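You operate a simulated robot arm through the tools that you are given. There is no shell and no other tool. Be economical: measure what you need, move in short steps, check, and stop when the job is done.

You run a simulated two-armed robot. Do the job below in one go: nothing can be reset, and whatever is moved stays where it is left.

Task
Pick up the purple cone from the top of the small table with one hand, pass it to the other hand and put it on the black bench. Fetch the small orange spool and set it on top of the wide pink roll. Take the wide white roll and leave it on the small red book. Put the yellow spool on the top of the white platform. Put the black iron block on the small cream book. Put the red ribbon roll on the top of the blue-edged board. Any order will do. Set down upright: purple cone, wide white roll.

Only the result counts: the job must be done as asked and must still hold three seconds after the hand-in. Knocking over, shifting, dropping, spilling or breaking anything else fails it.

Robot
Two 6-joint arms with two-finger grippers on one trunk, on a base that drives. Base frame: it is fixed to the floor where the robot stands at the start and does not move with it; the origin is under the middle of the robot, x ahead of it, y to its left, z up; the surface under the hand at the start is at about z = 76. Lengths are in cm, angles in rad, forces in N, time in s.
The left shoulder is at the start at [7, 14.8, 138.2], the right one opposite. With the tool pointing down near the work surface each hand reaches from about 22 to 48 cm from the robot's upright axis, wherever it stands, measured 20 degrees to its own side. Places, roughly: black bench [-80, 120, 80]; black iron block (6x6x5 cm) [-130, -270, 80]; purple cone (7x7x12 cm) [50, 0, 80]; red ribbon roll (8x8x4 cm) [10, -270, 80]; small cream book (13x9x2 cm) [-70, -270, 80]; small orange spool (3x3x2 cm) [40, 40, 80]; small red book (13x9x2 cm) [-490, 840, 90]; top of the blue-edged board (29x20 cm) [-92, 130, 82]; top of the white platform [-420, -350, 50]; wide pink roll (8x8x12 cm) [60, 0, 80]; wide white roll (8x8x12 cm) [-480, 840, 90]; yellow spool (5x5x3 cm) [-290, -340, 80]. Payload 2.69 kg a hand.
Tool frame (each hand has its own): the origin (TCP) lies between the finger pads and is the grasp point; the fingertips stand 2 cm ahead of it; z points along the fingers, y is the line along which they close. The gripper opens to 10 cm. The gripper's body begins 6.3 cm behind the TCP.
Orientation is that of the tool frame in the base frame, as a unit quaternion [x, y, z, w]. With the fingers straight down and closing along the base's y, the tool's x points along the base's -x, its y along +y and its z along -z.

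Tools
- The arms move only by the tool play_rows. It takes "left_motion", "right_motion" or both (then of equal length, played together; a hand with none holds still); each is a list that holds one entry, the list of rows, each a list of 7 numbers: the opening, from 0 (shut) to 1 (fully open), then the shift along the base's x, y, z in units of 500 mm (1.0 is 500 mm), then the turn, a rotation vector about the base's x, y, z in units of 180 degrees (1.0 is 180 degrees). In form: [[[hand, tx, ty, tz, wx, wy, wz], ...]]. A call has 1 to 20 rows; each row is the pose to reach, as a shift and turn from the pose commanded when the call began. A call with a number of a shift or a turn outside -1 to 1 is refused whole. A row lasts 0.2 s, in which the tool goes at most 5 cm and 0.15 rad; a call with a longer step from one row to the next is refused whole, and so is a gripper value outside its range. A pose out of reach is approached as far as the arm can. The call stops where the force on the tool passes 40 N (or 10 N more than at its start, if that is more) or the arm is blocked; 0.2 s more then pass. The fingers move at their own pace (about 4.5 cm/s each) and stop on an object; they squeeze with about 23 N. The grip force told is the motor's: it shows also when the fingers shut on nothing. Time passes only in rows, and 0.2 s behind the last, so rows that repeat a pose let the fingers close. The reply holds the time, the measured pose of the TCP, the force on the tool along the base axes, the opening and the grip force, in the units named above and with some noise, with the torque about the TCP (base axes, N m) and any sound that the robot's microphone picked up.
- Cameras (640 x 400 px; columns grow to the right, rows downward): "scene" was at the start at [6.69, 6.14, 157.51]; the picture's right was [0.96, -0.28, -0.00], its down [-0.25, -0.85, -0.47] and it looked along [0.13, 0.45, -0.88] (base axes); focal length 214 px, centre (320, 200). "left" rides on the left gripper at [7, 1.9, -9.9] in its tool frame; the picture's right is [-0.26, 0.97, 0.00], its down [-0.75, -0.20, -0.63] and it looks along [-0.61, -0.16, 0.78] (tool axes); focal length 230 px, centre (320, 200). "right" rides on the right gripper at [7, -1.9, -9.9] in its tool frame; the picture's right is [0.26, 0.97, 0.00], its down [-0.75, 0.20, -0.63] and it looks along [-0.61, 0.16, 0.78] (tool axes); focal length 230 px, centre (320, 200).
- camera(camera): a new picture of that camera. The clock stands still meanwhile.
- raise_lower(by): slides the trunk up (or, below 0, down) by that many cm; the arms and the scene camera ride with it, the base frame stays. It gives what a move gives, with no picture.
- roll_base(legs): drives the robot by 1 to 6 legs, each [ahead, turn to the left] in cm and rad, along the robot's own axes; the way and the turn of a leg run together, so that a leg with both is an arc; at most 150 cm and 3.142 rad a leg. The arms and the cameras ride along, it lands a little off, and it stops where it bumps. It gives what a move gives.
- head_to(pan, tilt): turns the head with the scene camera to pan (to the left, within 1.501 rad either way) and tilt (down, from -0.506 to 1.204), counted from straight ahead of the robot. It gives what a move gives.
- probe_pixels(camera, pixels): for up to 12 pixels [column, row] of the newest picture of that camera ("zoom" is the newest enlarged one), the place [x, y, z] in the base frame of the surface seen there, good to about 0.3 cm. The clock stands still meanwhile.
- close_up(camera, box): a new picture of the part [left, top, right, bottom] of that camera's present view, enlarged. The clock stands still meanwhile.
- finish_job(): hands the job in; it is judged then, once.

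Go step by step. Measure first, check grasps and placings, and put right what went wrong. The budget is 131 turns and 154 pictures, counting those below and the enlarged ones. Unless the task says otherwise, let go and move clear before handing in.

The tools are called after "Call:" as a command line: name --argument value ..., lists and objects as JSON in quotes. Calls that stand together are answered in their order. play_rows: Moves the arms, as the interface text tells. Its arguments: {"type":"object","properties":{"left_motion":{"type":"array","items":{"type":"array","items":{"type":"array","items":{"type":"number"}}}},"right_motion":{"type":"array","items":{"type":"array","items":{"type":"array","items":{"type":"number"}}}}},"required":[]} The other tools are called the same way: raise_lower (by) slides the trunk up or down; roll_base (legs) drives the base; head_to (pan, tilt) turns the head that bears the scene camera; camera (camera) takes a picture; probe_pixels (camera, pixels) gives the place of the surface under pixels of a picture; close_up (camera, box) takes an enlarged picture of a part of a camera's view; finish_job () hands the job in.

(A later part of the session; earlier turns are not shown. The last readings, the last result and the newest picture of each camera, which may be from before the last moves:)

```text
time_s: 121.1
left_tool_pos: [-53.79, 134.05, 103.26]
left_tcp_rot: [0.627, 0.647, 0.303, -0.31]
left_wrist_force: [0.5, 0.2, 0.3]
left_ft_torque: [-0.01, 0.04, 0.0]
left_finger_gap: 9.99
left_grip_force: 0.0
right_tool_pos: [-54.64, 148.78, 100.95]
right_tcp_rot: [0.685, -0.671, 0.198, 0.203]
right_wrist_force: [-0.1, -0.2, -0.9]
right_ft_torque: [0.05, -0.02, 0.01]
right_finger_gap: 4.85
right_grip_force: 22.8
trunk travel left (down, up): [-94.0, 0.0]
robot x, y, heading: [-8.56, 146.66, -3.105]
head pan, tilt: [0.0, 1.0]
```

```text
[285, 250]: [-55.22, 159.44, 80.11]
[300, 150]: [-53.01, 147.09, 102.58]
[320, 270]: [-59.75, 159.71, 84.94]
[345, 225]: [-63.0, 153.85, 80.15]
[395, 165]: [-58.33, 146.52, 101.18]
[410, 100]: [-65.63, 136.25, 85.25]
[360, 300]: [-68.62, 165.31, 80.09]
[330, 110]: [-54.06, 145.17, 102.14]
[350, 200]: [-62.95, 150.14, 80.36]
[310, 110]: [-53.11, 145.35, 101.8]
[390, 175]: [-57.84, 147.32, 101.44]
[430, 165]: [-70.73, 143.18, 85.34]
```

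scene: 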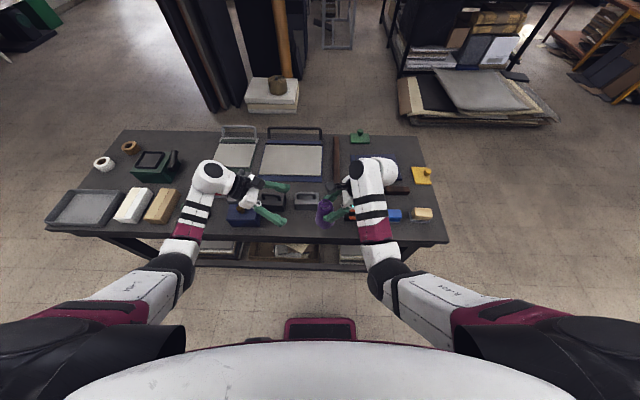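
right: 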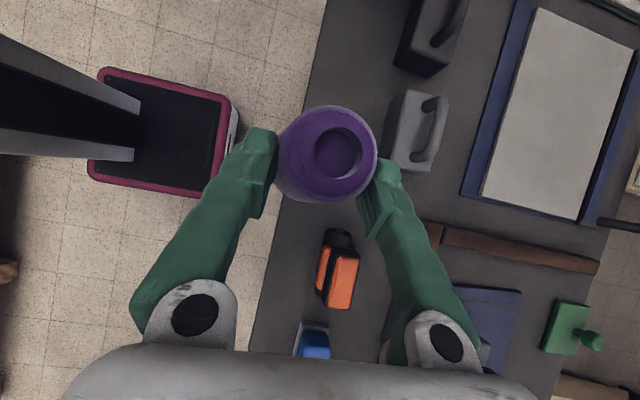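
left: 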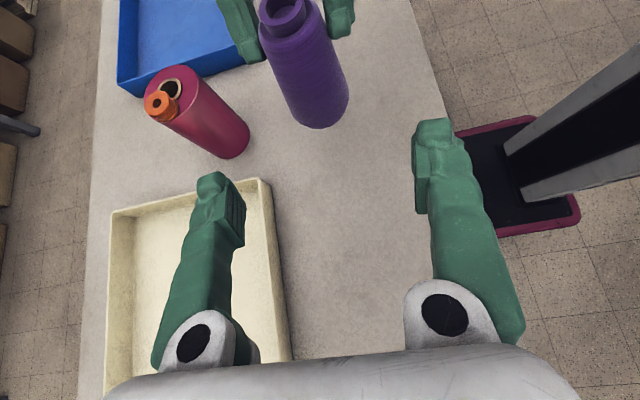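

I'll drive 5.6 cm closer, then check the cone's position before lowering with the right arm only.

Call:
roll_base --legs '[[5.6, -0.03]]'

Call:
play_rows --right_motion '[[[0, 0, 0.01, -0.03, 0, 0, 0], [0, 0, 0.016, -0.07, 0, 0, 0], [0, 0, 0.016, -0.11, 0, 0, 0], [0, 0, 0.016, -0.15, 0, 0, 0], [0, 0, 0.016, -0.17, 0, 0, 0], [0, 0, 0.016, -0.17, 0, 0, 0]]]'

Call:
camera --camera "right"

Call:
close_up --camera "scene" --box '[240, 130, 460, 260]'

```text
time_s: 122.1
left_tool_pos: [-59.3, 135.24, 103.41]
left_tcp_rot: [0.638, 0.636, 0.306, -0.307]
left_wrist_force: [-1.1, -0.7, -1.0]
left_ft_torque: [0.09, -0.06, -0.06]
left_finger_gap: 10.01
left_grip_force: 0.0
right_tool_pos: [-60.77, 150.82, 101.57]
right_tcp_rot: [-0.679, 0.681, -0.178, -0.209]
right_wrist_force: [0.0, -1.0, -1.5]
right_ft_torque: [0.05, -0.06, 0.05]
right_finger_gap: 4.87
right_grip_force: 23.6
trunk travel left (down, up): [-94.0, 0.0]
robot x, y, heading: [-14.28, 146.64, -3.138]
head pan, tilt: [0.0, 1.0]
```

```text
time_s: 123.5
left_tool_pos: [-58.66, 135.15, 103.72]
left_tcp_rot: [0.639, 0.635, 0.304, -0.309]
left_wrist_force: [0.2, -0.3, -0.4]
left_ft_torque: [-0.02, -0.01, 0.02]
left_finger_gap: 9.99
left_grip_force: 0.1
right_tool_pos: [-60.19, 151.67, 93.42]
right_tcp_rot: [-0.679, 0.68, -0.176, -0.212]
right_wrist_force: [0.3, 0.4, -0.6]
right_ft_torque: [0.03, 0.02, -0.04]
right_finger_gap: 4.84
right_grip_force: 23.2
trunk travel left (down, up): [-94.0, 0.0]
robot x, y, heading: [-14.29, 146.66, -3.141]
head pan, tilt: [0.0, 1.0]
```

```text
99 pictures are left
```

right: 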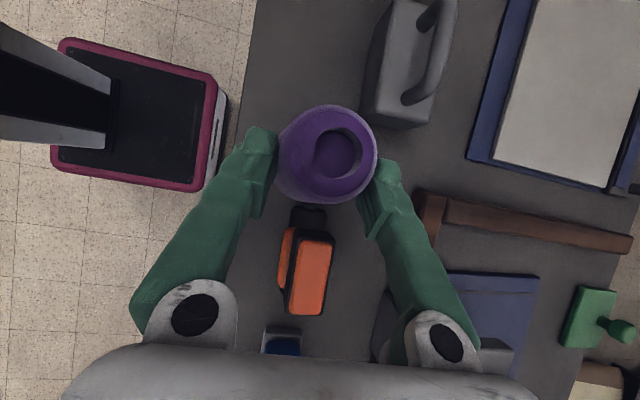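

```text
2.91 times, centred on (350, 195) of scene
```

zoom: 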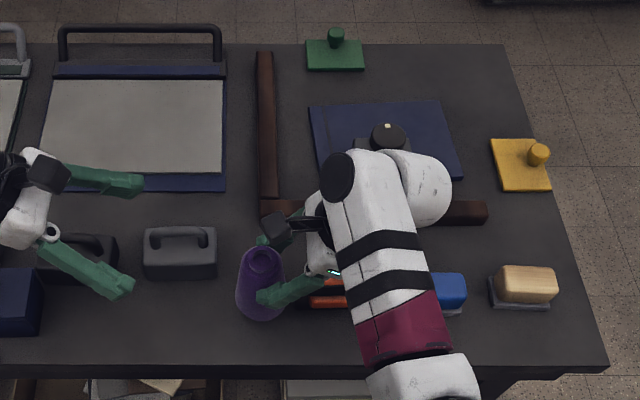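

The cone is a bit close to the orange truck; shifting 2 cm toward the grey tool and lowering to just above the bench.

Call:
play_rows --right_motion '[[[0, -0.004, -0.04, 0, 0, 0, 0], [0, -0.008, -0.04, -0.04, 0, 0, 0], [0, -0.008, -0.04, -0.07, 0, 0, 0], [0, -0.008, -0.04, -0.078, 0, 0, 0], [0, -0.008, -0.04, -0.078, 0, 0, 0]]]'

Call:
close_up --camera "scene" --box '[280, 180, 380, 250]'

Call:
camera --camera "left"

```text
time_s: 124.7
left_tool_pos: [-58.72, 135.13, 103.57]
left_tcp_rot: [0.639, 0.635, 0.305, -0.309]
left_wrist_force: [-0.3, 0.1, 0.5]
left_ft_torque: [0.0, -0.01, -0.01]
left_finger_gap: 9.97
left_grip_force: 0.0
right_tool_pos: [-60.58, 149.7, 89.42]
right_tcp_rot: [-0.68, 0.68, -0.176, -0.212]
right_wrist_force: [0.4, -0.6, -1.9]
right_ft_torque: [0.01, 0.03, 0.02]
right_finger_gap: 4.91
right_grip_force: 23.4
trunk travel left (down, up): [-94.0, 0.0]
robot x, y, heading: [-14.46, 146.81, -3.137]
head pan, tilt: [0.0, 1.0]
```

```text
5.71 times, centred on (330, 215) of scene
```

zoom: 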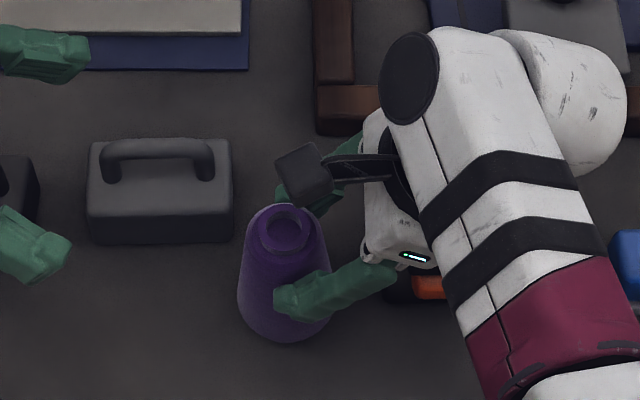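

```text
96 pictures are left
```

left: 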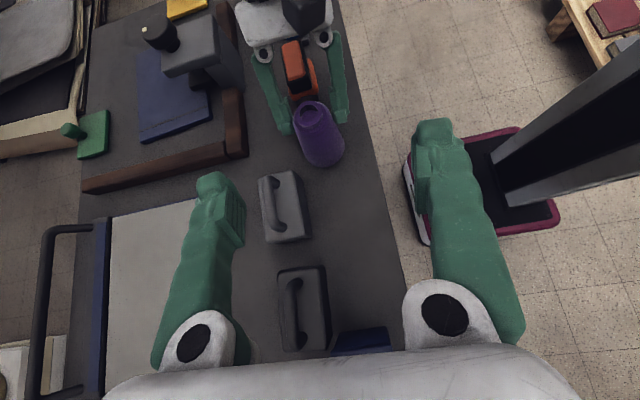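

Spacing is fine. Lowering the last few millimetres.

Call:
play_rows --right_motion '[[[0, 0, 0, -0.008, 0, 0, 0], [0, 0, 0, -0.012, 0, 0, 0], [0, 0, 0, -0.012, 0, 0, 0]]]'

Call:
close_up --camera "left" --box '[240, 60, 400, 200]'

```text
time_s: 125.5
left_tool_pos: [-58.51, 135.41, 103.73]
left_tcp_rot: [0.64, 0.635, 0.304, -0.309]
left_wrist_force: [-0.2, -0.2, 0.4]
left_ft_torque: [0.03, 0.02, -0.01]
left_finger_gap: 10.0
left_grip_force: 0.0
right_tool_pos: [-60.57, 149.82, 89.21]
right_tcp_rot: [-0.679, 0.68, -0.173, -0.215]
right_wrist_force: [-3.6, 5.0, 26.3]
right_ft_torque: [-0.7, -0.02, -0.07]
right_finger_gap: 4.88
right_grip_force: 22.2
trunk travel left (down, up): [-94.0, 0.0]
robot x, y, heading: [-14.01, 147.12, -3.138]
head pan, tilt: [0.0, 1.0]
```

```text
2.86 times, centred on (320, 130) of left
```

zoom: 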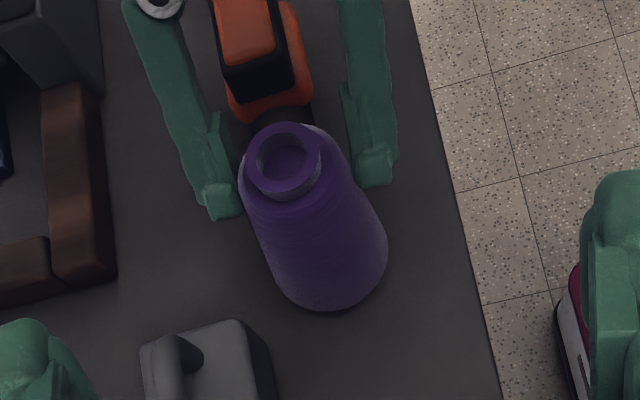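

Contact at 26 N. Opening the right hand and retreating along its axis.

Call:
play_rows --right_motion '[[[0, 0, 0, 0.004, 0, 0, 0], [0.6, 0, 0, 0.004, 0, 0, 0], [0.9, 0, 0, 0.004, 0, 0, 0], [1, 0, 0, 0.004, 0, 0, 0], [1, 0, 0, 0.004, 0, 0, 0], [1, 0, 0.015, 0.03, 0, 0, 0], [1, 0, 0.045, 0.08, 0, 0, 0], [1, 0, 0.08, 0.14, 0, 0, 0], [1, 0, 0.1, 0.19, 0, 0, 0], [1, 0, 0.1, 0.19, 0, 0, 0]]]'

Call:
camera --camera "left"

Call:
camera --camera "scene"

```text
time_s: 127.7
left_tool_pos: [-58.72, 135.2, 103.67]
left_tcp_rot: [0.639, 0.635, 0.305, -0.309]
left_wrist_force: [0.5, 0.3, -0.4]
left_ft_torque: [-0.01, -0.03, -0.03]
left_finger_gap: 10.0
left_grip_force: 0.0
right_tool_pos: [-60.78, 155.0, 98.36]
right_tcp_rot: [-0.679, 0.68, -0.176, -0.212]
right_wrist_force: [0.7, 0.2, 0.6]
right_ft_torque: [-0.01, 0.02, -0.01]
right_finger_gap: 10.0
right_grip_force: 0.1
trunk travel left (down, up): [-94.0, 0.0]
robot x, y, heading: [-14.19, 146.7, -3.138]
head pan, tilt: [0.0, 1.0]
```

```text
94 pictures are left
```

left: 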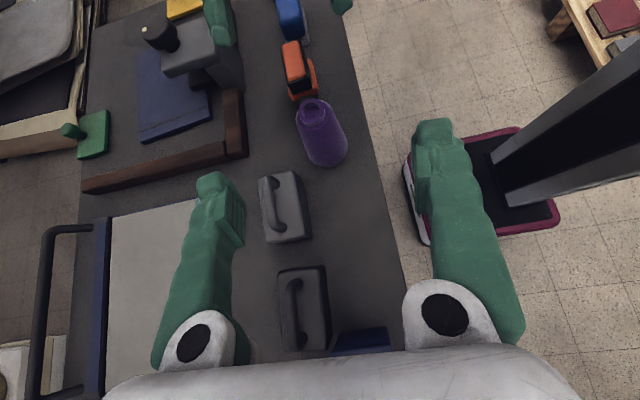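

```text
93 pictures are left
```

scene: 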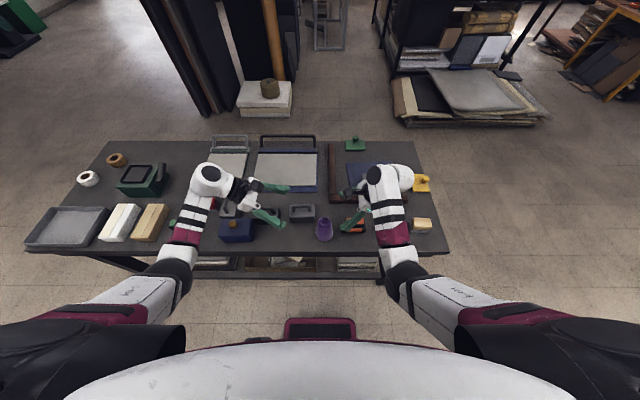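

The cone stands upright on the bench. I'll back away 35 cm and return both hands to plain tool-down for travelling.

Call:
roll_base --legs '[[-35, 0]]'

Call:
play_rows --left_motion '[[[1, -0.008, -0.004, 0.005, -0.0173, 0.017, -0.0355], [1, -0.017, -0.008, 0.009, -0.0345, 0.0341, -0.0709], [1, -0.025, -0.012, 0.014, -0.0518, 0.0511, -0.1064], [1, -0.034, -0.015, 0.018, -0.069, 0.0682, -0.1418], [1, -0.042, -0.019, 0.023, -0.0863, 0.0852, -0.1773], [1, -0.051, -0.023, 0.028, -0.1036, 0.1022, -0.2128], [1, -0.059, -0.027, 0.032, -0.1208, 0.1193, -0.2482], [1, -0.068, -0.031, 0.037, -0.1381, 0.1363, -0.2837], [1, -0.076, -0.035, 0.042, -0.1554, 0.1533, -0.3192], [1, -0.085, -0.038, 0.046, -0.1726, 0.1704, -0.3546], [1, -0.093, -0.042, 0.051, -0.1899, 0.1874, -0.39], [1, -0.102, -0.046, 0.055, -0.2071, 0.2045, -0.4255], [1, -0.11, -0.05, 0.06, -0.2244, 0.2215, -0.461]]]' --right_motion '[[[1, -0.009, 0.015, 0.006, 0.0117, 0.0097, 0.0374], [1, -0.018, 0.03, 0.012, 0.0233, 0.0194, 0.0748], [1, -0.028, 0.046, 0.018, 0.035, 0.029, 0.1122], [1, -0.037, 0.062, 0.025, 0.0466, 0.0387, 0.1495], [1, -0.046, 0.077, 0.031, 0.0583, 0.0484, 0.1869], [1, -0.055, 0.092, 0.037, 0.0699, 0.0581, 0.2243], [1, -0.065, 0.108, 0.043, 0.0816, 0.0677, 0.2617], [1, -0.074, 0.123, 0.049, 0.0932, 0.0774, 0.2991], [1, -0.083, 0.138, 0.055, 0.1049, 0.0871, 0.3365], [1, -0.092, 0.154, 0.062, 0.1165, 0.0968, 0.3738], [1, -0.102, 0.169, 0.068, 0.1282, 0.1064, 0.4112], [1, -0.111, 0.185, 0.074, 0.1398, 0.1161, 0.4486], [1, -0.12, 0.2, 0.08, 0.1515, 0.1258, 0.486]]]'

Call:
head_to --pan 0.0 --tilt 0.6

Call:
camera --camera "scene"

```text
time_s: 130.0
left_tool_pos: [-23.37, 135.47, 103.43]
left_tcp_rot: [0.64, 0.634, 0.306, -0.307]
left_wrist_force: [-0.4, 0.4, -0.4]
left_ft_torque: [-0.02, -0.04, 0.01]
left_finger_gap: 10.02
left_grip_force: 0.1
right_tool_pos: [-25.14, 155.2, 98.21]
right_tcp_rot: [-0.678, 0.682, -0.176, -0.211]
right_wrist_force: [-0.2, -0.4, -0.6]
right_ft_torque: [0.01, -0.01, 0.02]
right_finger_gap: 10.02
right_grip_force: 0.0
trunk travel left (down, up): [-94.0, 0.0]
robot x, y, heading: [21.56, 146.93, 3.143]
head pan, tilt: [0.0, 1.0]
```

```text
time_s: 132.8
left_tool_pos: [-29.37, 131.3, 106.92]
left_tcp_rot: [1.0, -0.003, -0.001, -0.008]
left_wrist_force: [0.2, 1.2, 0.1]
left_ft_torque: [-0.01, 0.01, 0.01]
left_finger_gap: 10.01
left_grip_force: 0.2
left hand out of reach, approached as far as the arm can: row 12, 13
right_tool_pos: [-30.93, 165.08, 102.38]
right_tcp_rot: [1.0, -0.002, -0.001, 0.001]
right_wrist_force: [0.0, 0.7, 0.9]
right_ft_torque: [0.0, 0.02, 0.0]
right_finger_gap: 10.0
right_grip_force: 0.0
trunk travel left (down, up): [-94.0, 0.0]
robot x, y, heading: [22.07, 146.99, 3.138]
head pan, tilt: [0.0, 1.0]
```

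```text
time_s: 133.6
left_tool_pos: [-29.46, 131.44, 106.83]
left_tcp_rot: [1.0, -0.002, 0.0, -0.007]
left_wrist_force: [-0.7, -0.2, 0.4]
left_ft_torque: [0.0, -0.03, 0.01]
left_finger_gap: 9.97
left_grip_force: 0.0
right_tool_pos: [-30.97, 165.13, 102.42]
right_tcp_rot: [1.0, -0.003, 0.001, 0.001]
right_wrist_force: [-0.5, 0.7, 0.6]
right_ft_torque: [0.01, 0.01, -0.03]
right_finger_gap: 10.0
right_grip_force: 0.1
trunk travel left (down, up): [-94.0, 0.0]
robot x, y, heading: [21.16, 146.91, 3.135]
head pan, tilt: [0.0, 0.6]
```

```text
92 pictures are left
```

scene: 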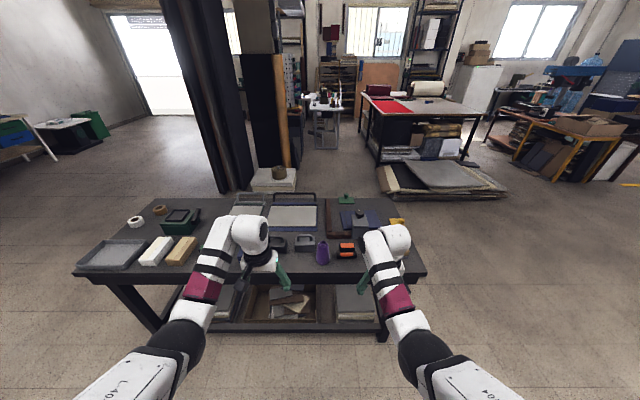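

Both hands are in good travel poses. Driving down the corridor (x≈-10) toward the blue table at y≈-270.

Call:
roll_base --legs '[[0, 1.235], [92, 0], [0, 0.342], [120, 0], [110, 0]]'

Call:
camera --camera "scene"

```text
time_s: 136.9
left_tool_pos: [13.54, 92.8, 106.56]
left_tcp_rot: [0.84, 0.542, -0.008, -0.007]
left_wrist_force: [-0.3, 0.1, -0.3]
left_ft_torque: [-0.06, -0.07, -0.04]
left_finger_gap: 10.0
left_grip_force: 0.2
right_tool_pos: [-17.84, 105.37, 102.29]
right_tcp_rot: [0.839, 0.543, 0.001, 0.005]
right_wrist_force: [-0.5, 0.9, 0.6]
right_ft_torque: [-0.02, -0.05, 0.02]
right_finger_gap: 10.0
right_grip_force: 0.0
trunk travel left (down, up): [-94.0, 0.0]
robot x, y, heading: [20.54, 145.82, -2.083]
head pan, tilt: [0.0, 0.6]
stopped in leg 1: the robot was blocked; the commanded pose is now the measured one
```

```text
91 pictures are left
```

scene: 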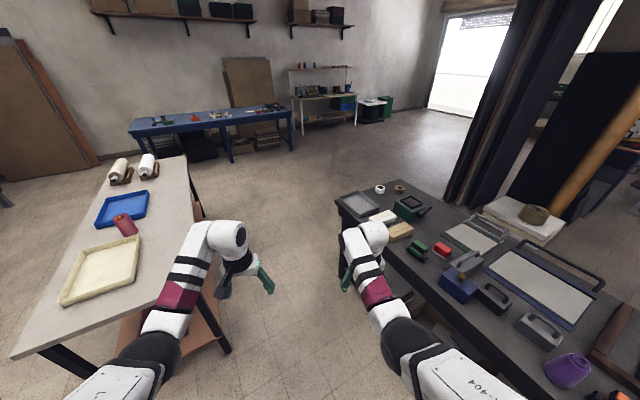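

The rear of the base touched the pallet side, so I go forward first, then turn. The table's spool on the pink roll is still there.

Call:
roll_base --legs '[[40, 0], [0, 0.42], [110, 0], [0, 0.092], [100, 0], [70, 0]]'

Call:
camera --camera "scene"

```text
time_s: 154.7
left_tool_pos: [4.31, -221.8, 106.65]
left_tcp_rot: [0.689, 0.724, -0.013, -0.006]
left_wrist_force: [0.1, 0.2, 0.0]
left_ft_torque: [-0.01, 0.0, -0.04]
left_finger_gap: 9.99
left_grip_force: 0.0
right_tool_pos: [-29.29, -224.97, 102.58]
right_tcp_rot: [0.69, 0.724, 0.0, 0.004]
right_wrist_force: [0.1, -0.3, 0.4]
right_ft_torque: [-0.04, 0.01, 0.02]
right_finger_gap: 10.01
right_grip_force: 0.0
trunk travel left (down, up): [-94.0, 0.0]
robot x, y, heading: [-14.09, -171.7, -1.607]
head pan, tilt: [0.0, 0.6]
```

```text
90 pictures are left
```

scene: 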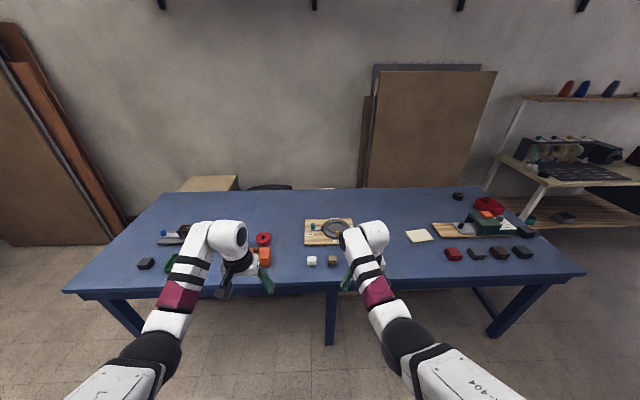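

Call:
close_up --camera "scene" --box '[130, 180, 360, 290]'

Call:
close_up --camera "scene" --box '[390, 180, 590, 290]'

Call:
probe_pixels --camera "scene" --pixels '[[264, 239], [458, 196], [145, 263], [418, 235], [320, 276], [454, 254], [332, 258], [490, 204], [300, 195], [80, 292], [530, 275], [420, 232]]'

```text
2.78 times, centred on (245, 235) of scene
```

zoom: 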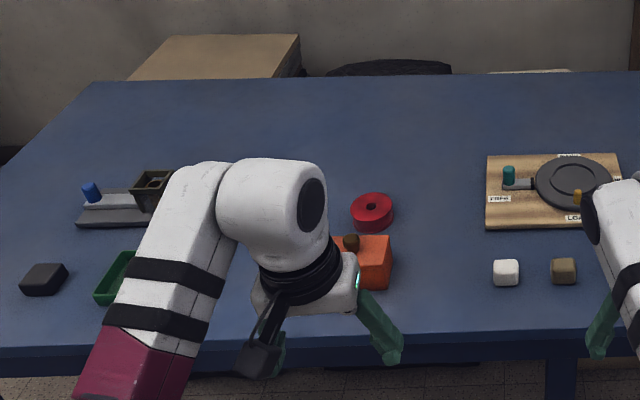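

```text
3.20 times, centred on (490, 235) of scene
```

zoom: 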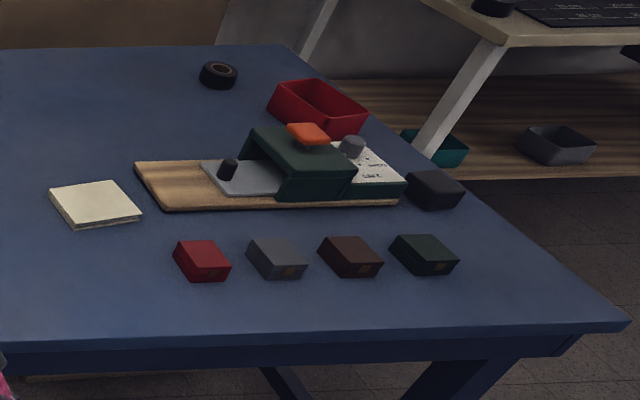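

```text
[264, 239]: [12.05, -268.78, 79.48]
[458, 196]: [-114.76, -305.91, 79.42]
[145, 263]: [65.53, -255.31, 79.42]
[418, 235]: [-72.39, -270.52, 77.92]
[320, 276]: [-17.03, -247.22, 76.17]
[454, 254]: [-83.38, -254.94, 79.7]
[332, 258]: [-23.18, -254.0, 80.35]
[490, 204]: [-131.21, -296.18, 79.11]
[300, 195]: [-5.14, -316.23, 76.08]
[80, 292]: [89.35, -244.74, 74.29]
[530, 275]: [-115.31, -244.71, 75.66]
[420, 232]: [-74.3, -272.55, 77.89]
```

Ribbon roll is at about (12,-269), cream book at (-73,-271), and the iron block is the black cube at right zoom (432,188). Probing block and the orange object next to the ribbon.

Call:
probe_pixels --camera "zoom" --pixels '[[432, 180], [432, 200], [410, 185], [460, 190], [390, 195], [95, 190], [60, 195], [135, 215], [100, 225], [345, 175], [200, 260]]'

Call:
probe_pixels --camera "scene" --pixels '[[264, 251], [256, 246], [258, 235], [271, 237], [264, 234], [264, 245], [268, 262], [190, 238], [312, 261], [330, 230], [310, 245], [256, 240]]'

```text
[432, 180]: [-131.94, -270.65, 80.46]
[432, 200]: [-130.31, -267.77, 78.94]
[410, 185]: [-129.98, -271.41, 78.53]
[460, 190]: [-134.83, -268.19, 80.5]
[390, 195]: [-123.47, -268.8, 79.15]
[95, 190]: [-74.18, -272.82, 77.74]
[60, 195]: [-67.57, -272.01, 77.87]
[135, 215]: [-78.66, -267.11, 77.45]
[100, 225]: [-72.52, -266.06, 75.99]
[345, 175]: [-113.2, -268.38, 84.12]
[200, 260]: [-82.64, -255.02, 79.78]
```

```text
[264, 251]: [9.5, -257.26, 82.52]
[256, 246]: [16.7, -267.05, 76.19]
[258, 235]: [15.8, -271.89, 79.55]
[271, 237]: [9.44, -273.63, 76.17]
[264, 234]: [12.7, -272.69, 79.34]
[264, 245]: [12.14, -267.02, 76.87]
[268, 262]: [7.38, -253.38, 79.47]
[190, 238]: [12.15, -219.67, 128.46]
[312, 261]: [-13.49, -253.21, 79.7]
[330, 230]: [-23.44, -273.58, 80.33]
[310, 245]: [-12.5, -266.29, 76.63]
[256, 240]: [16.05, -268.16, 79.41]
```

Ribbon centre ≈ (12.7,-270), top 79.5; the orange block (top 82.5) is 5 cm in front. Driving so the left hand is above the ribbon.

Call:
roll_base --legs '[[0, 0.286], [52, 0], [0, -0.25]]'

Call:
raise_lower --by -10

Call:
camera --camera "left"

```text
time_s: 159.6
left_tool_pos: [18.33, -272.17, 106.45]
left_tcp_rot: [0.679, 0.734, -0.012, -0.008]
left_wrist_force: [0.4, 0.0, 0.0]
left_ft_torque: [0.0, 0.03, 0.03]
left_finger_gap: 10.02
left_grip_force: 0.1
right_tool_pos: [-14.98, -276.11, 102.56]
right_tcp_rot: [0.679, 0.734, 0.0, 0.002]
right_wrist_force: [0.0, -0.1, -0.2]
right_ft_torque: [0.01, 0.01, -0.01]
right_finger_gap: 10.0
right_grip_force: 0.0
trunk travel left (down, up): [-94.0, 0.0]
robot x, y, heading: [-1.35, -222.34, -1.582]
head pan, tilt: [0.0, 0.6]
```

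```text
time_s: 160.9
left_tool_pos: [18.21, -271.94, 96.57]
left_tcp_rot: [0.68, 0.734, -0.011, -0.007]
left_wrist_force: [0.3, 0.1, 0.1]
left_ft_torque: [-0.03, -0.02, -0.01]
left_finger_gap: 9.99
left_grip_force: 0.1
right_tool_pos: [-15.16, -276.06, 92.54]
right_tcp_rot: [0.678, 0.735, 0.0, 0.002]
right_wrist_force: [0.3, 0.8, 0.5]
right_ft_torque: [0.03, -0.01, -0.02]
right_finger_gap: 10.01
right_grip_force: 0.1
trunk travel left (down, up): [-84.0, 10.0]
robot x, y, heading: [-1.21, -222.42, -1.58]
head pan, tilt: [0.0, 0.6]
```

```text
87 pictures are left
```

left: 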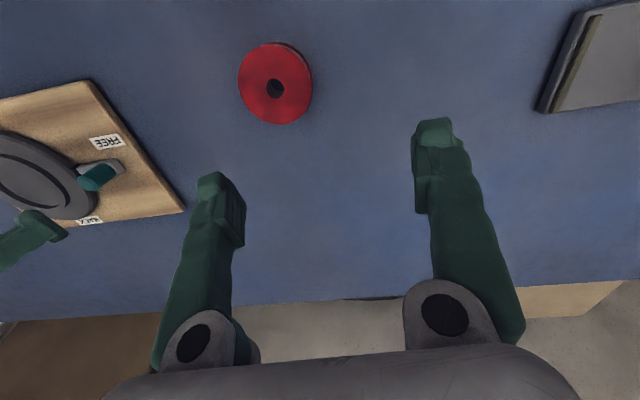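

Call:
probe_pixels --camera "left" --pixels '[[245, 80], [308, 90], [275, 48], [275, 120], [257, 85], [296, 80], [275, 65], [275, 108]]'

```text
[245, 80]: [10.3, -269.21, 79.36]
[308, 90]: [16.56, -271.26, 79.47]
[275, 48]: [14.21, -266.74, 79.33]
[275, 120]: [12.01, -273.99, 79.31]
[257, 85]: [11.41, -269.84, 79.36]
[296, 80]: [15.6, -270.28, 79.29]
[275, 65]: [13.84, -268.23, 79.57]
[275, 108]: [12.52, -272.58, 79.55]
```

Ribbon centre (13.3,-270.3). Moving the left hand over and down to it.

Call:
play_rows --left_motion '[[[1, -0.05, 0.016, -0.05, 0, 0, 0], [1, -0.098, 0.032, -0.1, 0, 0, 0], [1, -0.098, 0.032, -0.18, 0, 0, 0], [1, -0.098, 0.032, -0.26, 0, 0, 0], [1, -0.098, 0.032, -0.32, 0, 0, 0], [1, -0.098, 0.032, -0.355, 0, 0, 0], [1, -0.098, 0.032, -0.36, 0, 0, 0]]]'

Call:
camera --camera "left"

```text
time_s: 162.3
left_tool_pos: [15.72, -271.79, 80.5]
left_tcp_rot: [0.67, 0.742, -0.033, -0.024]
left_wrist_force: [0.1, 5.2, 8.8]
left_ft_torque: [0.01, 0.6, -0.24]
left_finger_gap: 10.01
left_grip_force: 0.0
left hand out of reach, approached as far as the arm can: row 2, 3, 4, 5, 6, 7
right_tool_pos: [-14.99, -275.93, 92.61]
right_tcp_rot: [0.678, 0.735, -0.001, 0.004]
right_wrist_force: [-0.5, -0.7, -0.3]
right_ft_torque: [0.0, -0.01, 0.02]
right_finger_gap: 10.02
right_grip_force: 0.0
trunk travel left (down, up): [-84.0, 10.0]
robot x, y, heading: [-1.06, -222.32, -1.578]
head pan, tilt: [0.0, 0.6]
stopped in row 7 (left hand): the force on the tool passed its limit at 57 N (the readings are from after the stop); the commanded pose is now the measured one
```

```text
86 pictures are left
```

left: 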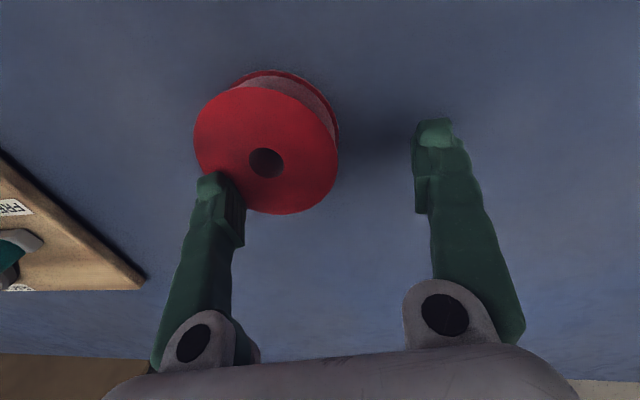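

The left finger landed on the ribbon because the arm couldn't fold to the target. Lifting off, backing the base 5 cm and shifting so the comfortable arm pose is over the roll.

Call:
play_rows --left_motion '[[[1, 0, 0, 0.04, 0, 0, 0], [1, 0, 0, 0.1, 0, 0, 0], [1, 0, 0, 0.18, 0, 0, 0], [1, 0.02, -0.01, 0.26, 0, 0, 0], [1, 0.02, -0.01, 0.26, 0, 0, 0]]]'

Call:
roll_base --legs '[[-5, 0]]'

Call:
camera --camera "left"

```text
time_s: 163.5
left_tool_pos: [16.72, -272.46, 93.57]
left_tcp_rot: [0.669, 0.742, -0.033, -0.024]
left_wrist_force: [0.2, -0.2, 0.1]
left_ft_torque: [0.03, -0.02, -0.01]
left_finger_gap: 9.98
left_grip_force: 0.1
right_tool_pos: [-15.11, -276.06, 92.44]
right_tcp_rot: [0.678, 0.735, -0.001, 0.003]
right_wrist_force: [0.1, -0.2, 0.3]
right_ft_torque: [0.02, -0.01, 0.01]
right_finger_gap: 10.02
right_grip_force: 0.0
trunk travel left (down, up): [-84.0, 10.0]
robot x, y, heading: [-1.15, -222.1, -1.575]
head pan, tilt: [0.0, 0.6]
```

```text
time_s: 164.4
left_tool_pos: [16.73, -268.46, 92.98]
left_tcp_rot: [0.669, 0.742, -0.027, -0.028]
left_wrist_force: [1.5, 0.1, -0.4]
left_ft_torque: [0.06, 0.0, 0.01]
left_finger_gap: 9.98
left_grip_force: 0.0
right_tool_pos: [-15.1, -272.05, 91.97]
right_tcp_rot: [0.679, 0.734, 0.002, 0.0]
right_wrist_force: [1.2, -0.6, 0.0]
right_ft_torque: [0.05, 0.01, 0.01]
right_finger_gap: 10.02
right_grip_force: 0.0
trunk travel left (down, up): [-84.0, 10.0]
robot x, y, heading: [-1.12, -217.49, -1.58]
head pan, tilt: [0.0, 0.6]
```

```text
85 pictures are left
```

left: 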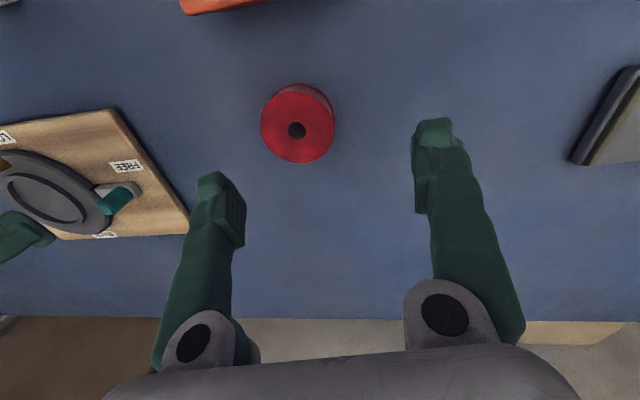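

Call:
probe_pixels --camera "left" --pixels '[[266, 125], [330, 125], [300, 98], [297, 158], [285, 112], [310, 140]]'

```text
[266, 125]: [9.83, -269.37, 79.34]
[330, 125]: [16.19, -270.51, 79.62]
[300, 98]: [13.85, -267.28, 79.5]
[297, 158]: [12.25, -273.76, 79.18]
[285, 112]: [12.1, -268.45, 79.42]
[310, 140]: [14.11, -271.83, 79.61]
```

Centre (13.0,-270.4). Moving above it with the tilt corrected, stopping at z 84 to check.

Call:
play_rows --left_motion '[[[1, -0.037, -0.022, 0, 0.002, -0.013, -0.017], [1, -0.074, -0.044, -0.04, 0.004, -0.026, -0.033], [1, -0.074, -0.044, -0.1, 0.004, -0.026, -0.033], [1, -0.074, -0.044, -0.17, 0.004, -0.026, -0.033], [1, -0.074, -0.044, -0.17, 0.004, -0.026, -0.033]]]'

Call:
camera --camera "left"

```text
time_s: 165.6
left_tool_pos: [14.62, -269.51, 87.99]
left_tcp_rot: [0.694, 0.719, -0.016, -0.021]
left_wrist_force: [-0.4, -0.9, 0.4]
left_ft_torque: [0.02, -0.04, -0.01]
left_finger_gap: 10.0
left_grip_force: 0.0
left hand out of reach, approached as far as the arm can: row 2, 3, 4, 5
right_tool_pos: [-15.18, -271.33, 92.41]
right_tcp_rot: [0.679, 0.734, 0.001, 0.003]
right_wrist_force: [-1.5, -0.4, -1.2]
right_ft_torque: [-0.01, -0.04, 0.03]
right_finger_gap: 9.99
right_grip_force: 0.1
trunk travel left (down, up): [-84.0, 10.0]
robot x, y, heading: [-1.44, -217.3, -1.576]
head pan, tilt: [0.0, 0.6]
```

```text
84 pictures are left
```

left: 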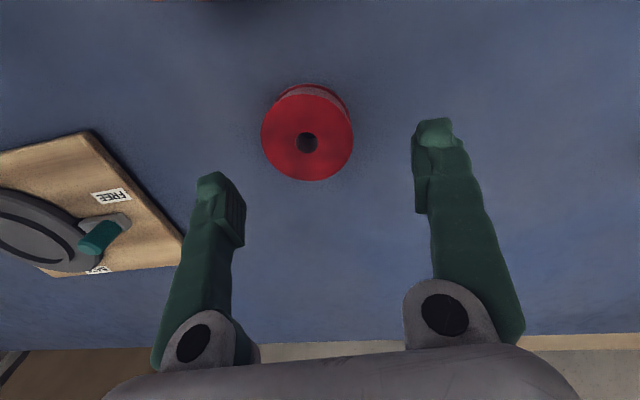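

The arm needs the trunk lower. I'll shift the right hand away from the board first, then lower the trunk 7 cm and align.

Call:
play_rows --right_motion '[[[1, 0.06, 0, 0.02, 0, 0, 0], [1, 0.12, 0, 0.04, 0, 0, 0], [1, 0.14, 0, 0.06, 0, 0, 0], [1, 0.14, 0, 0.06, 0, 0, 0]]]'

Call:
raise_lower --by -5

Call:
camera --camera "left"

```text
time_s: 166.6
left_tool_pos: [14.76, -269.39, 87.92]
left_tcp_rot: [0.695, 0.719, -0.016, -0.02]
left_wrist_force: [0.2, -0.4, 0.3]
left_ft_torque: [0.0, -0.02, -0.01]
left_finger_gap: 10.01
left_grip_force: 0.0
right_tool_pos: [-8.1, -271.02, 95.45]
right_tcp_rot: [0.679, 0.734, 0.001, 0.002]
right_wrist_force: [-0.2, -0.6, -1.5]
right_ft_torque: [0.04, -0.04, -0.02]
right_finger_gap: 10.01
right_grip_force: 0.1
trunk travel left (down, up): [-84.0, 10.0]
robot x, y, heading: [-1.03, -217.24, -1.576]
head pan, tilt: [0.0, 0.6]
```

```text
time_s: 167.6
left_tool_pos: [14.81, -269.45, 82.97]
left_tcp_rot: [0.694, 0.72, -0.017, -0.02]
left_wrist_force: [0.2, -0.1, -0.5]
left_ft_torque: [0.03, 0.01, -0.02]
left_finger_gap: 10.01
left_grip_force: 0.1
right_tool_pos: [-8.08, -271.17, 90.27]
right_tcp_rot: [0.679, 0.734, -0.002, 0.003]
right_wrist_force: [0.2, 0.1, -0.3]
right_ft_torque: [0.01, 0.0, 0.0]
right_finger_gap: 9.99
right_grip_force: 0.1
trunk travel left (down, up): [-79.0, 15.0]
robot x, y, heading: [-1.2, -217.32, -1.578]
head pan, tilt: [0.0, 0.6]
```

```text
83 pictures are left
```

left: 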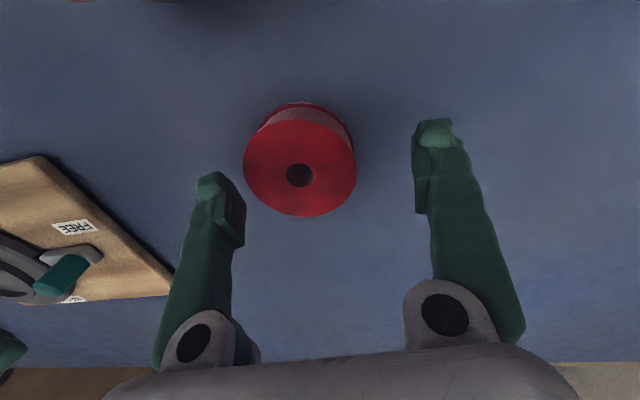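

Shift 1.8 cm in -x at this height and check that it arrives.

Call:
play_rows --left_motion '[[[1, -0.018, -0.01, 0, 0, 0, 0], [1, -0.036, -0.018, 0, 0, 0, 0], [1, -0.036, -0.018, 0, 0, 0, 0]]]'

Call:
camera --camera "left"

```text
time_s: 168.4
left_tool_pos: [13.52, -270.4, 83.14]
left_tcp_rot: [0.694, 0.719, -0.019, -0.025]
left_wrist_force: [-0.4, -0.6, -0.2]
left_ft_torque: [0.01, 0.0, 0.02]
left_finger_gap: 9.99
left_grip_force: 0.0
left hand out of reach, approached as far as the arm can: row 2, 3
right_tool_pos: [-8.06, -271.13, 90.38]
right_tcp_rot: [0.678, 0.735, -0.001, 0.003]
right_wrist_force: [0.3, -0.3, -0.2]
right_ft_torque: [-0.02, -0.03, 0.04]
right_finger_gap: 10.0
right_grip_force: 0.1
trunk travel left (down, up): [-79.0, 15.0]
robot x, y, heading: [-1.48, -217.39, -1.58]
head pan, tilt: [0.0, 0.6]
```

```text
82 pictures are left
```

left: 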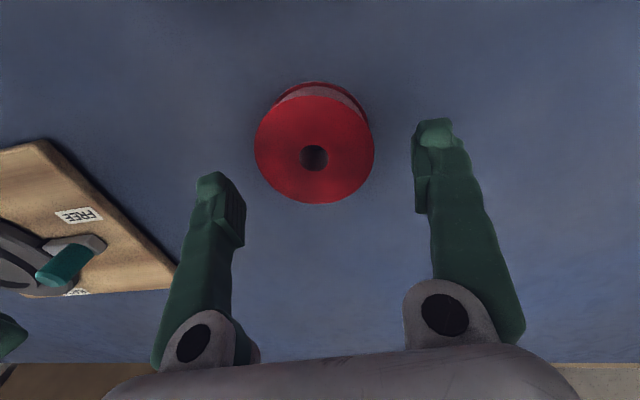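

Centred between the fingers now. Lowering the trunk 4.5 cm and closing.

Call:
raise_lower --by -4.5

Call:
play_rows --left_motion '[[[0, 0, 0, 0, 0, 0, 0], [0, 0, 0, 0, 0, 0, 0], [0, 0, 0, 0, 0, 0, 0], [0, 0, 0, 0, 0, 0, 0], [0, 0, 0, 0, 0, 0, 0]]]'

Call:
camera --camera "left"

```text
time_s: 169.2
left_tool_pos: [13.58, -270.39, 78.63]
left_tcp_rot: [0.693, 0.72, -0.019, -0.024]
left_wrist_force: [0.6, -0.2, 0.3]
left_ft_torque: [-0.05, 0.01, 0.02]
left_finger_gap: 10.0
left_grip_force: 0.0
right_tool_pos: [-7.91, -270.9, 85.8]
right_tcp_rot: [0.679, 0.734, 0.0, 0.003]
right_wrist_force: [-1.4, -0.2, 0.5]
right_ft_torque: [0.01, 0.0, 0.01]
right_finger_gap: 10.01
right_grip_force: 0.0
trunk travel left (down, up): [-74.5, 19.5]
robot x, y, heading: [-1.6, -217.47, -1.579]
head pan, tilt: [0.0, 0.6]
```

```text
time_s: 170.4
left_tool_pos: [13.62, -270.43, 78.51]
left_tcp_rot: [0.694, 0.719, -0.019, -0.025]
left_wrist_force: [0.1, 0.1, 0.3]
left_ft_torque: [0.04, 0.04, 0.0]
left_finger_gap: 8.23
left_grip_force: 23.4
right_tool_pos: [-8.06, -271.05, 85.88]
right_tcp_rot: [0.679, 0.734, 0.0, 0.003]
right_wrist_force: [0.9, 0.2, -0.2]
right_ft_torque: [0.0, -0.02, 0.03]
right_finger_gap: 9.98
right_grip_force: 0.1
trunk travel left (down, up): [-74.5, 19.5]
robot x, y, heading: [-0.55, -217.32, -1.573]
head pan, tilt: [0.0, 0.6]
```

```text
81 pictures are left
```

left: 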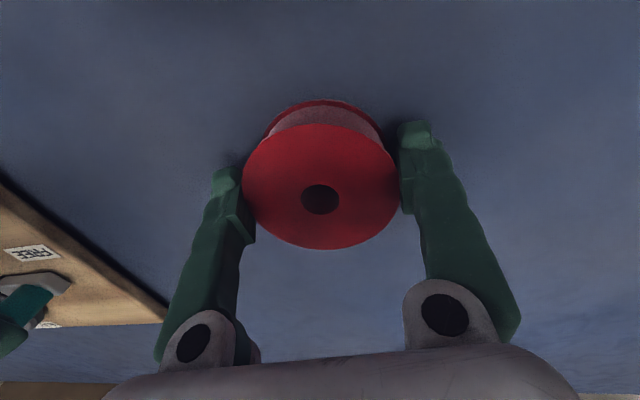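

Ribbon gripped (gap 8.2). Raise the trunk and go to the iron block.

Call:
raise_lower --by 19.5

Call:
roll_base --legs '[[-17, 0], [0, -1.571], [116.5, 0], [0, 1.571], [10, 0]]'

Call:
head_to --pan 0 --tilt 0.9

Call:
camera --camera "scene"

Call:
camera --camera "left"

```text
time_s: 172.6
left_tool_pos: [13.53, -270.41, 98.12]
left_tcp_rot: [0.694, 0.719, -0.02, -0.025]
left_wrist_force: [0.4, 0.6, -0.4]
left_ft_torque: [-0.02, 0.04, 0.03]
left_finger_gap: 8.24
left_grip_force: 23.2
right_tool_pos: [-8.05, -271.12, 105.34]
right_tcp_rot: [0.679, 0.734, -0.002, 0.002]
right_wrist_force: [0.1, 0.4, -0.5]
right_ft_torque: [0.02, 0.0, -0.02]
right_finger_gap: 9.98
right_grip_force: 0.0
trunk travel left (down, up): [-94.0, 0.0]
robot x, y, heading: [-1.76, -217.42, -1.58]
head pan, tilt: [0.0, 0.6]
```

```text
time_s: 188.3
left_tool_pos: [-100.27, -255.22, 97.56]
left_tcp_rot: [0.677, 0.734, 0.009, -0.044]
left_wrist_force: [-0.3, 0.0, -0.5]
left_ft_torque: [-0.03, -0.03, -0.03]
left_finger_gap: 8.17
left_grip_force: 23.0
right_tool_pos: [-127.51, -257.09, 105.2]
right_tcp_rot: [0.702, 0.711, -0.02, -0.038]
right_wrist_force: [0.6, 1.9, -2.9]
right_ft_torque: [-0.1, 0.07, 0.01]
right_finger_gap: 10.03
right_grip_force: 0.1
trunk travel left (down, up): [-94.0, 0.0]
robot x, y, heading: [-116.08, -210.87, -1.571]
head pan, tilt: [0.0, 0.6]
stopped in leg 5: the robot was blocked; the commanded pose is now the measured one
```

```text
time_s: 189.1
left_tool_pos: [-100.26, -256.71, 96.9]
left_tcp_rot: [0.677, 0.734, 0.015, -0.049]
left_wrist_force: [0.2, 0.3, 0.1]
left_ft_torque: [-0.03, 0.01, 0.01]
left_finger_gap: 8.15
left_grip_force: 23.4
right_tool_pos: [-126.3, -258.98, 104.99]
right_tcp_rot: [0.696, 0.717, -0.013, -0.035]
right_wrist_force: [0.0, 1.5, -0.5]
right_ft_torque: [-0.08, 0.03, -0.01]
right_finger_gap: 10.02
right_grip_force: 0.0
trunk travel left (down, up): [-94.0, 0.0]
robot x, y, heading: [-116.32, -210.92, -1.571]
head pan, tilt: [0.0, 0.901]
```

```text
80 pictures are left
```

scene: 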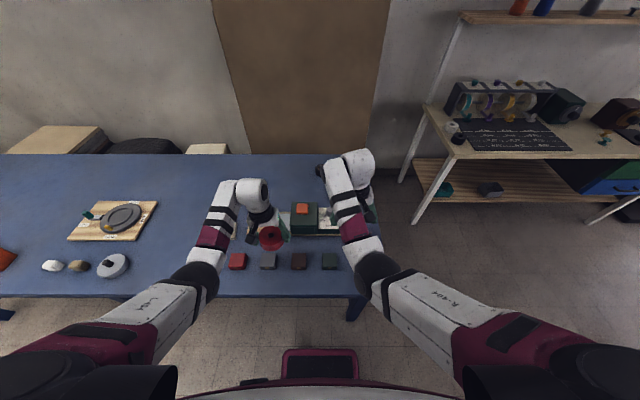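

```text
79 pictures are left
```

left: 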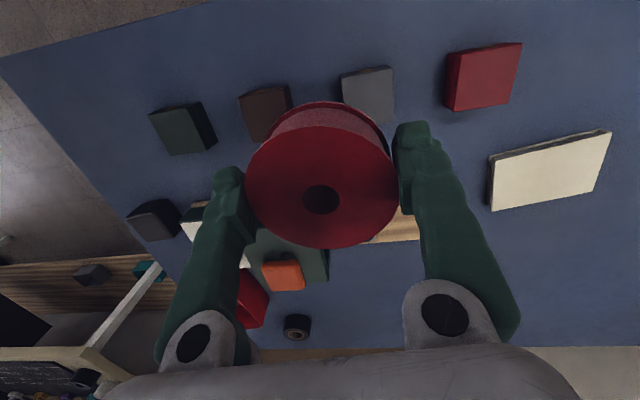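

The base bumped (probably a table leg) at y=-211. The left view shows the iron block at (155,220); probing it, the book, and the leg.

Call:
probe_pixels --camera "left" --pixels '[[148, 222], [165, 205], [175, 225], [140, 210], [160, 235], [545, 170], [495, 160], [607, 135], [595, 185], [492, 208]]'

Call:
probe_pixels --camera "scene" --pixels '[[355, 302], [352, 316], [362, 290], [374, 215], [320, 345], [335, 318]]'

Call:
camera --camera "right"

```text
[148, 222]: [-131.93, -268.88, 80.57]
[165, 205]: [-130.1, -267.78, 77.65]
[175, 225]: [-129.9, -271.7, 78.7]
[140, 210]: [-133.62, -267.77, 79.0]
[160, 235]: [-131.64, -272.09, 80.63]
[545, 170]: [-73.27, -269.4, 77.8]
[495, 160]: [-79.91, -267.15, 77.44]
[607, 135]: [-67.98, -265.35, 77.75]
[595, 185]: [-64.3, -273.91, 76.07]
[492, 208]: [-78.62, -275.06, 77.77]
```

```text
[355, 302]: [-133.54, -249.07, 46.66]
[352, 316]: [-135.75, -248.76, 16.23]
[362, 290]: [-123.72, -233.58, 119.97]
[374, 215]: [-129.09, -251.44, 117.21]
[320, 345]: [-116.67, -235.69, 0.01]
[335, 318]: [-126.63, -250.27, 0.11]
```

```text
78 pictures are left
```

right: 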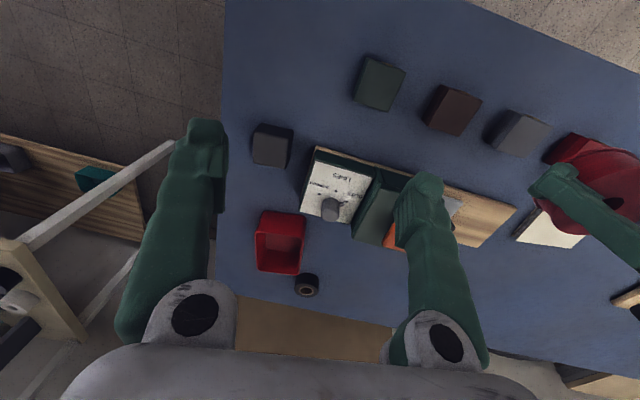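

The readings look unaffected; the block's centre is ≈(-132,-270), top 80.6. I'll move 6 cm closer, lift the left hand with the ribbon aside, and put the right hand over the block.

Call:
roll_base --legs '[[6, 0]]'

Call:
play_rows --left_motion '[[[0, 0.02, -0.02, 0.04, 0, 0, 0], [0, 0.05, -0.045, 0.08, 0, 0, 0], [0, 0.09, -0.08, 0.13, 0, 0, 0], [0, 0.126, -0.11, 0.18, 0, 0, 0], [0, 0.126, -0.11, 0.18, 0, 0, 0]]]' --right_motion '[[[1, -0.03, -0.02, 0, 0, 0, 0], [1, -0.06, -0.05, 0, 0, 0, 0], [1, -0.09, -0.08, -0.01, 0, 0, 0], [1, -0.11, -0.1, -0.02, 0, 0, 0], [1, -0.11, -0.1, -0.02, 0, 0, 0]]]'

Call:
raise_lower --by -12

Call:
camera --camera "right"

Call:
camera --camera "left"

```text
time_s: 190.1
left_tool_pos: [-100.02, -263.14, 96.69]
left_tcp_rot: [0.677, 0.734, 0.016, -0.051]
left_wrist_force: [0.4, -1.4, -2.4]
left_ft_torque: [0.03, -0.01, 0.0]
left_finger_gap: 8.19
left_grip_force: 22.9
right_tool_pos: [-126.84, -266.07, 105.28]
right_tcp_rot: [0.698, 0.715, -0.023, -0.036]
right_wrist_force: [1.0, -0.4, -1.8]
right_ft_torque: [-0.02, 0.05, -0.01]
right_finger_gap: 10.03
right_grip_force: 0.0
trunk travel left (down, up): [-94.0, 0.0]
robot x, y, heading: [-116.12, -216.94, -1.565]
head pan, tilt: [0.0, 0.901]
```

```text
time_s: 191.3
left_tool_pos: [-93.77, -268.62, 105.81]
left_tcp_rot: [0.678, 0.734, 0.016, -0.051]
left_wrist_force: [-0.3, -0.3, -0.6]
left_ft_torque: [0.05, -0.02, 0.03]
left_finger_gap: 8.16
left_grip_force: 22.9
right_tool_pos: [-132.34, -270.95, 104.49]
right_tcp_rot: [0.699, 0.714, -0.024, -0.033]
right_wrist_force: [-0.3, 0.1, 0.0]
right_ft_torque: [0.03, 0.0, -0.02]
right_finger_gap: 10.04
right_grip_force: 0.1
right hand out of reach, approached as far as the arm can: row 1
trunk travel left (down, up): [-94.0, 0.0]
robot x, y, heading: [-116.11, -216.98, -1.564]
head pan, tilt: [0.0, 0.901]
```

```text
time_s: 192.8
left_tool_pos: [-93.91, -268.43, 93.97]
left_tcp_rot: [0.677, 0.734, 0.015, -0.05]
left_wrist_force: [-0.6, 0.2, -1.4]
left_ft_torque: [0.04, 0.0, 0.0]
left_finger_gap: 8.13
left_grip_force: 22.9
right_tool_pos: [-132.41, -270.79, 92.69]
right_tcp_rot: [0.699, 0.714, -0.023, -0.033]
right_wrist_force: [0.0, -0.2, -0.1]
right_ft_torque: [0.0, -0.01, -0.03]
right_finger_gap: 10.01
right_grip_force: 0.1
trunk travel left (down, up): [-82.0, 12.0]
robot x, y, heading: [-116.27, -217.52, -1.565]
head pan, tilt: [0.0, 0.901]
```

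```text
77 pictures are left
```

right: 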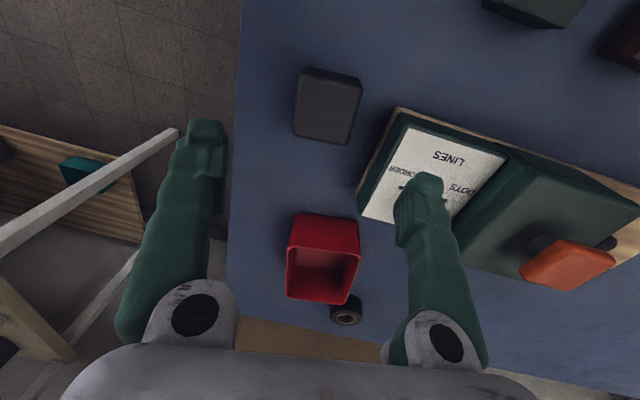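

```text
76 pictures are left
```

left: 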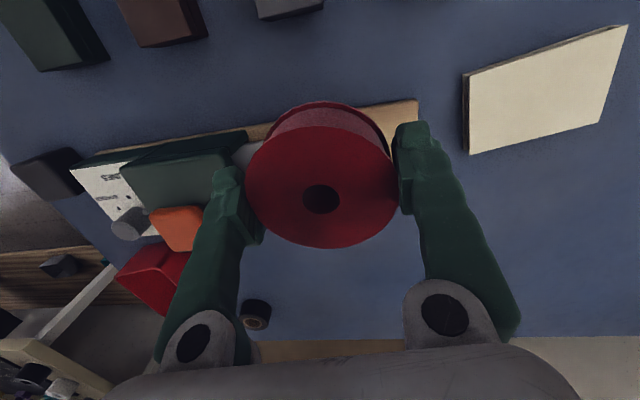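

The block is at (327,105) in the right view with the press board near on its +x side. Probing the block top corners and the press's edge.

Call:
probe_pixels --camera "right" --pixels '[[308, 82], [355, 90], [300, 128], [345, 140], [325, 110], [392, 120], [365, 190], [375, 160], [400, 165], [360, 205], [570, 250]]'

```text
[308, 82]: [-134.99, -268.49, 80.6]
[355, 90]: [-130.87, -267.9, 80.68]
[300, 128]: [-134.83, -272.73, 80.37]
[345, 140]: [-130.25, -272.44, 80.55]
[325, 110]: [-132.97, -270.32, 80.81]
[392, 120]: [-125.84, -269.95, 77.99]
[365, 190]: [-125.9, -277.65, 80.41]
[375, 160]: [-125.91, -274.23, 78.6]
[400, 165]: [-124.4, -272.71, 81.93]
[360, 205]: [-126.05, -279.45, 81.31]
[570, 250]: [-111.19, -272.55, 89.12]
```

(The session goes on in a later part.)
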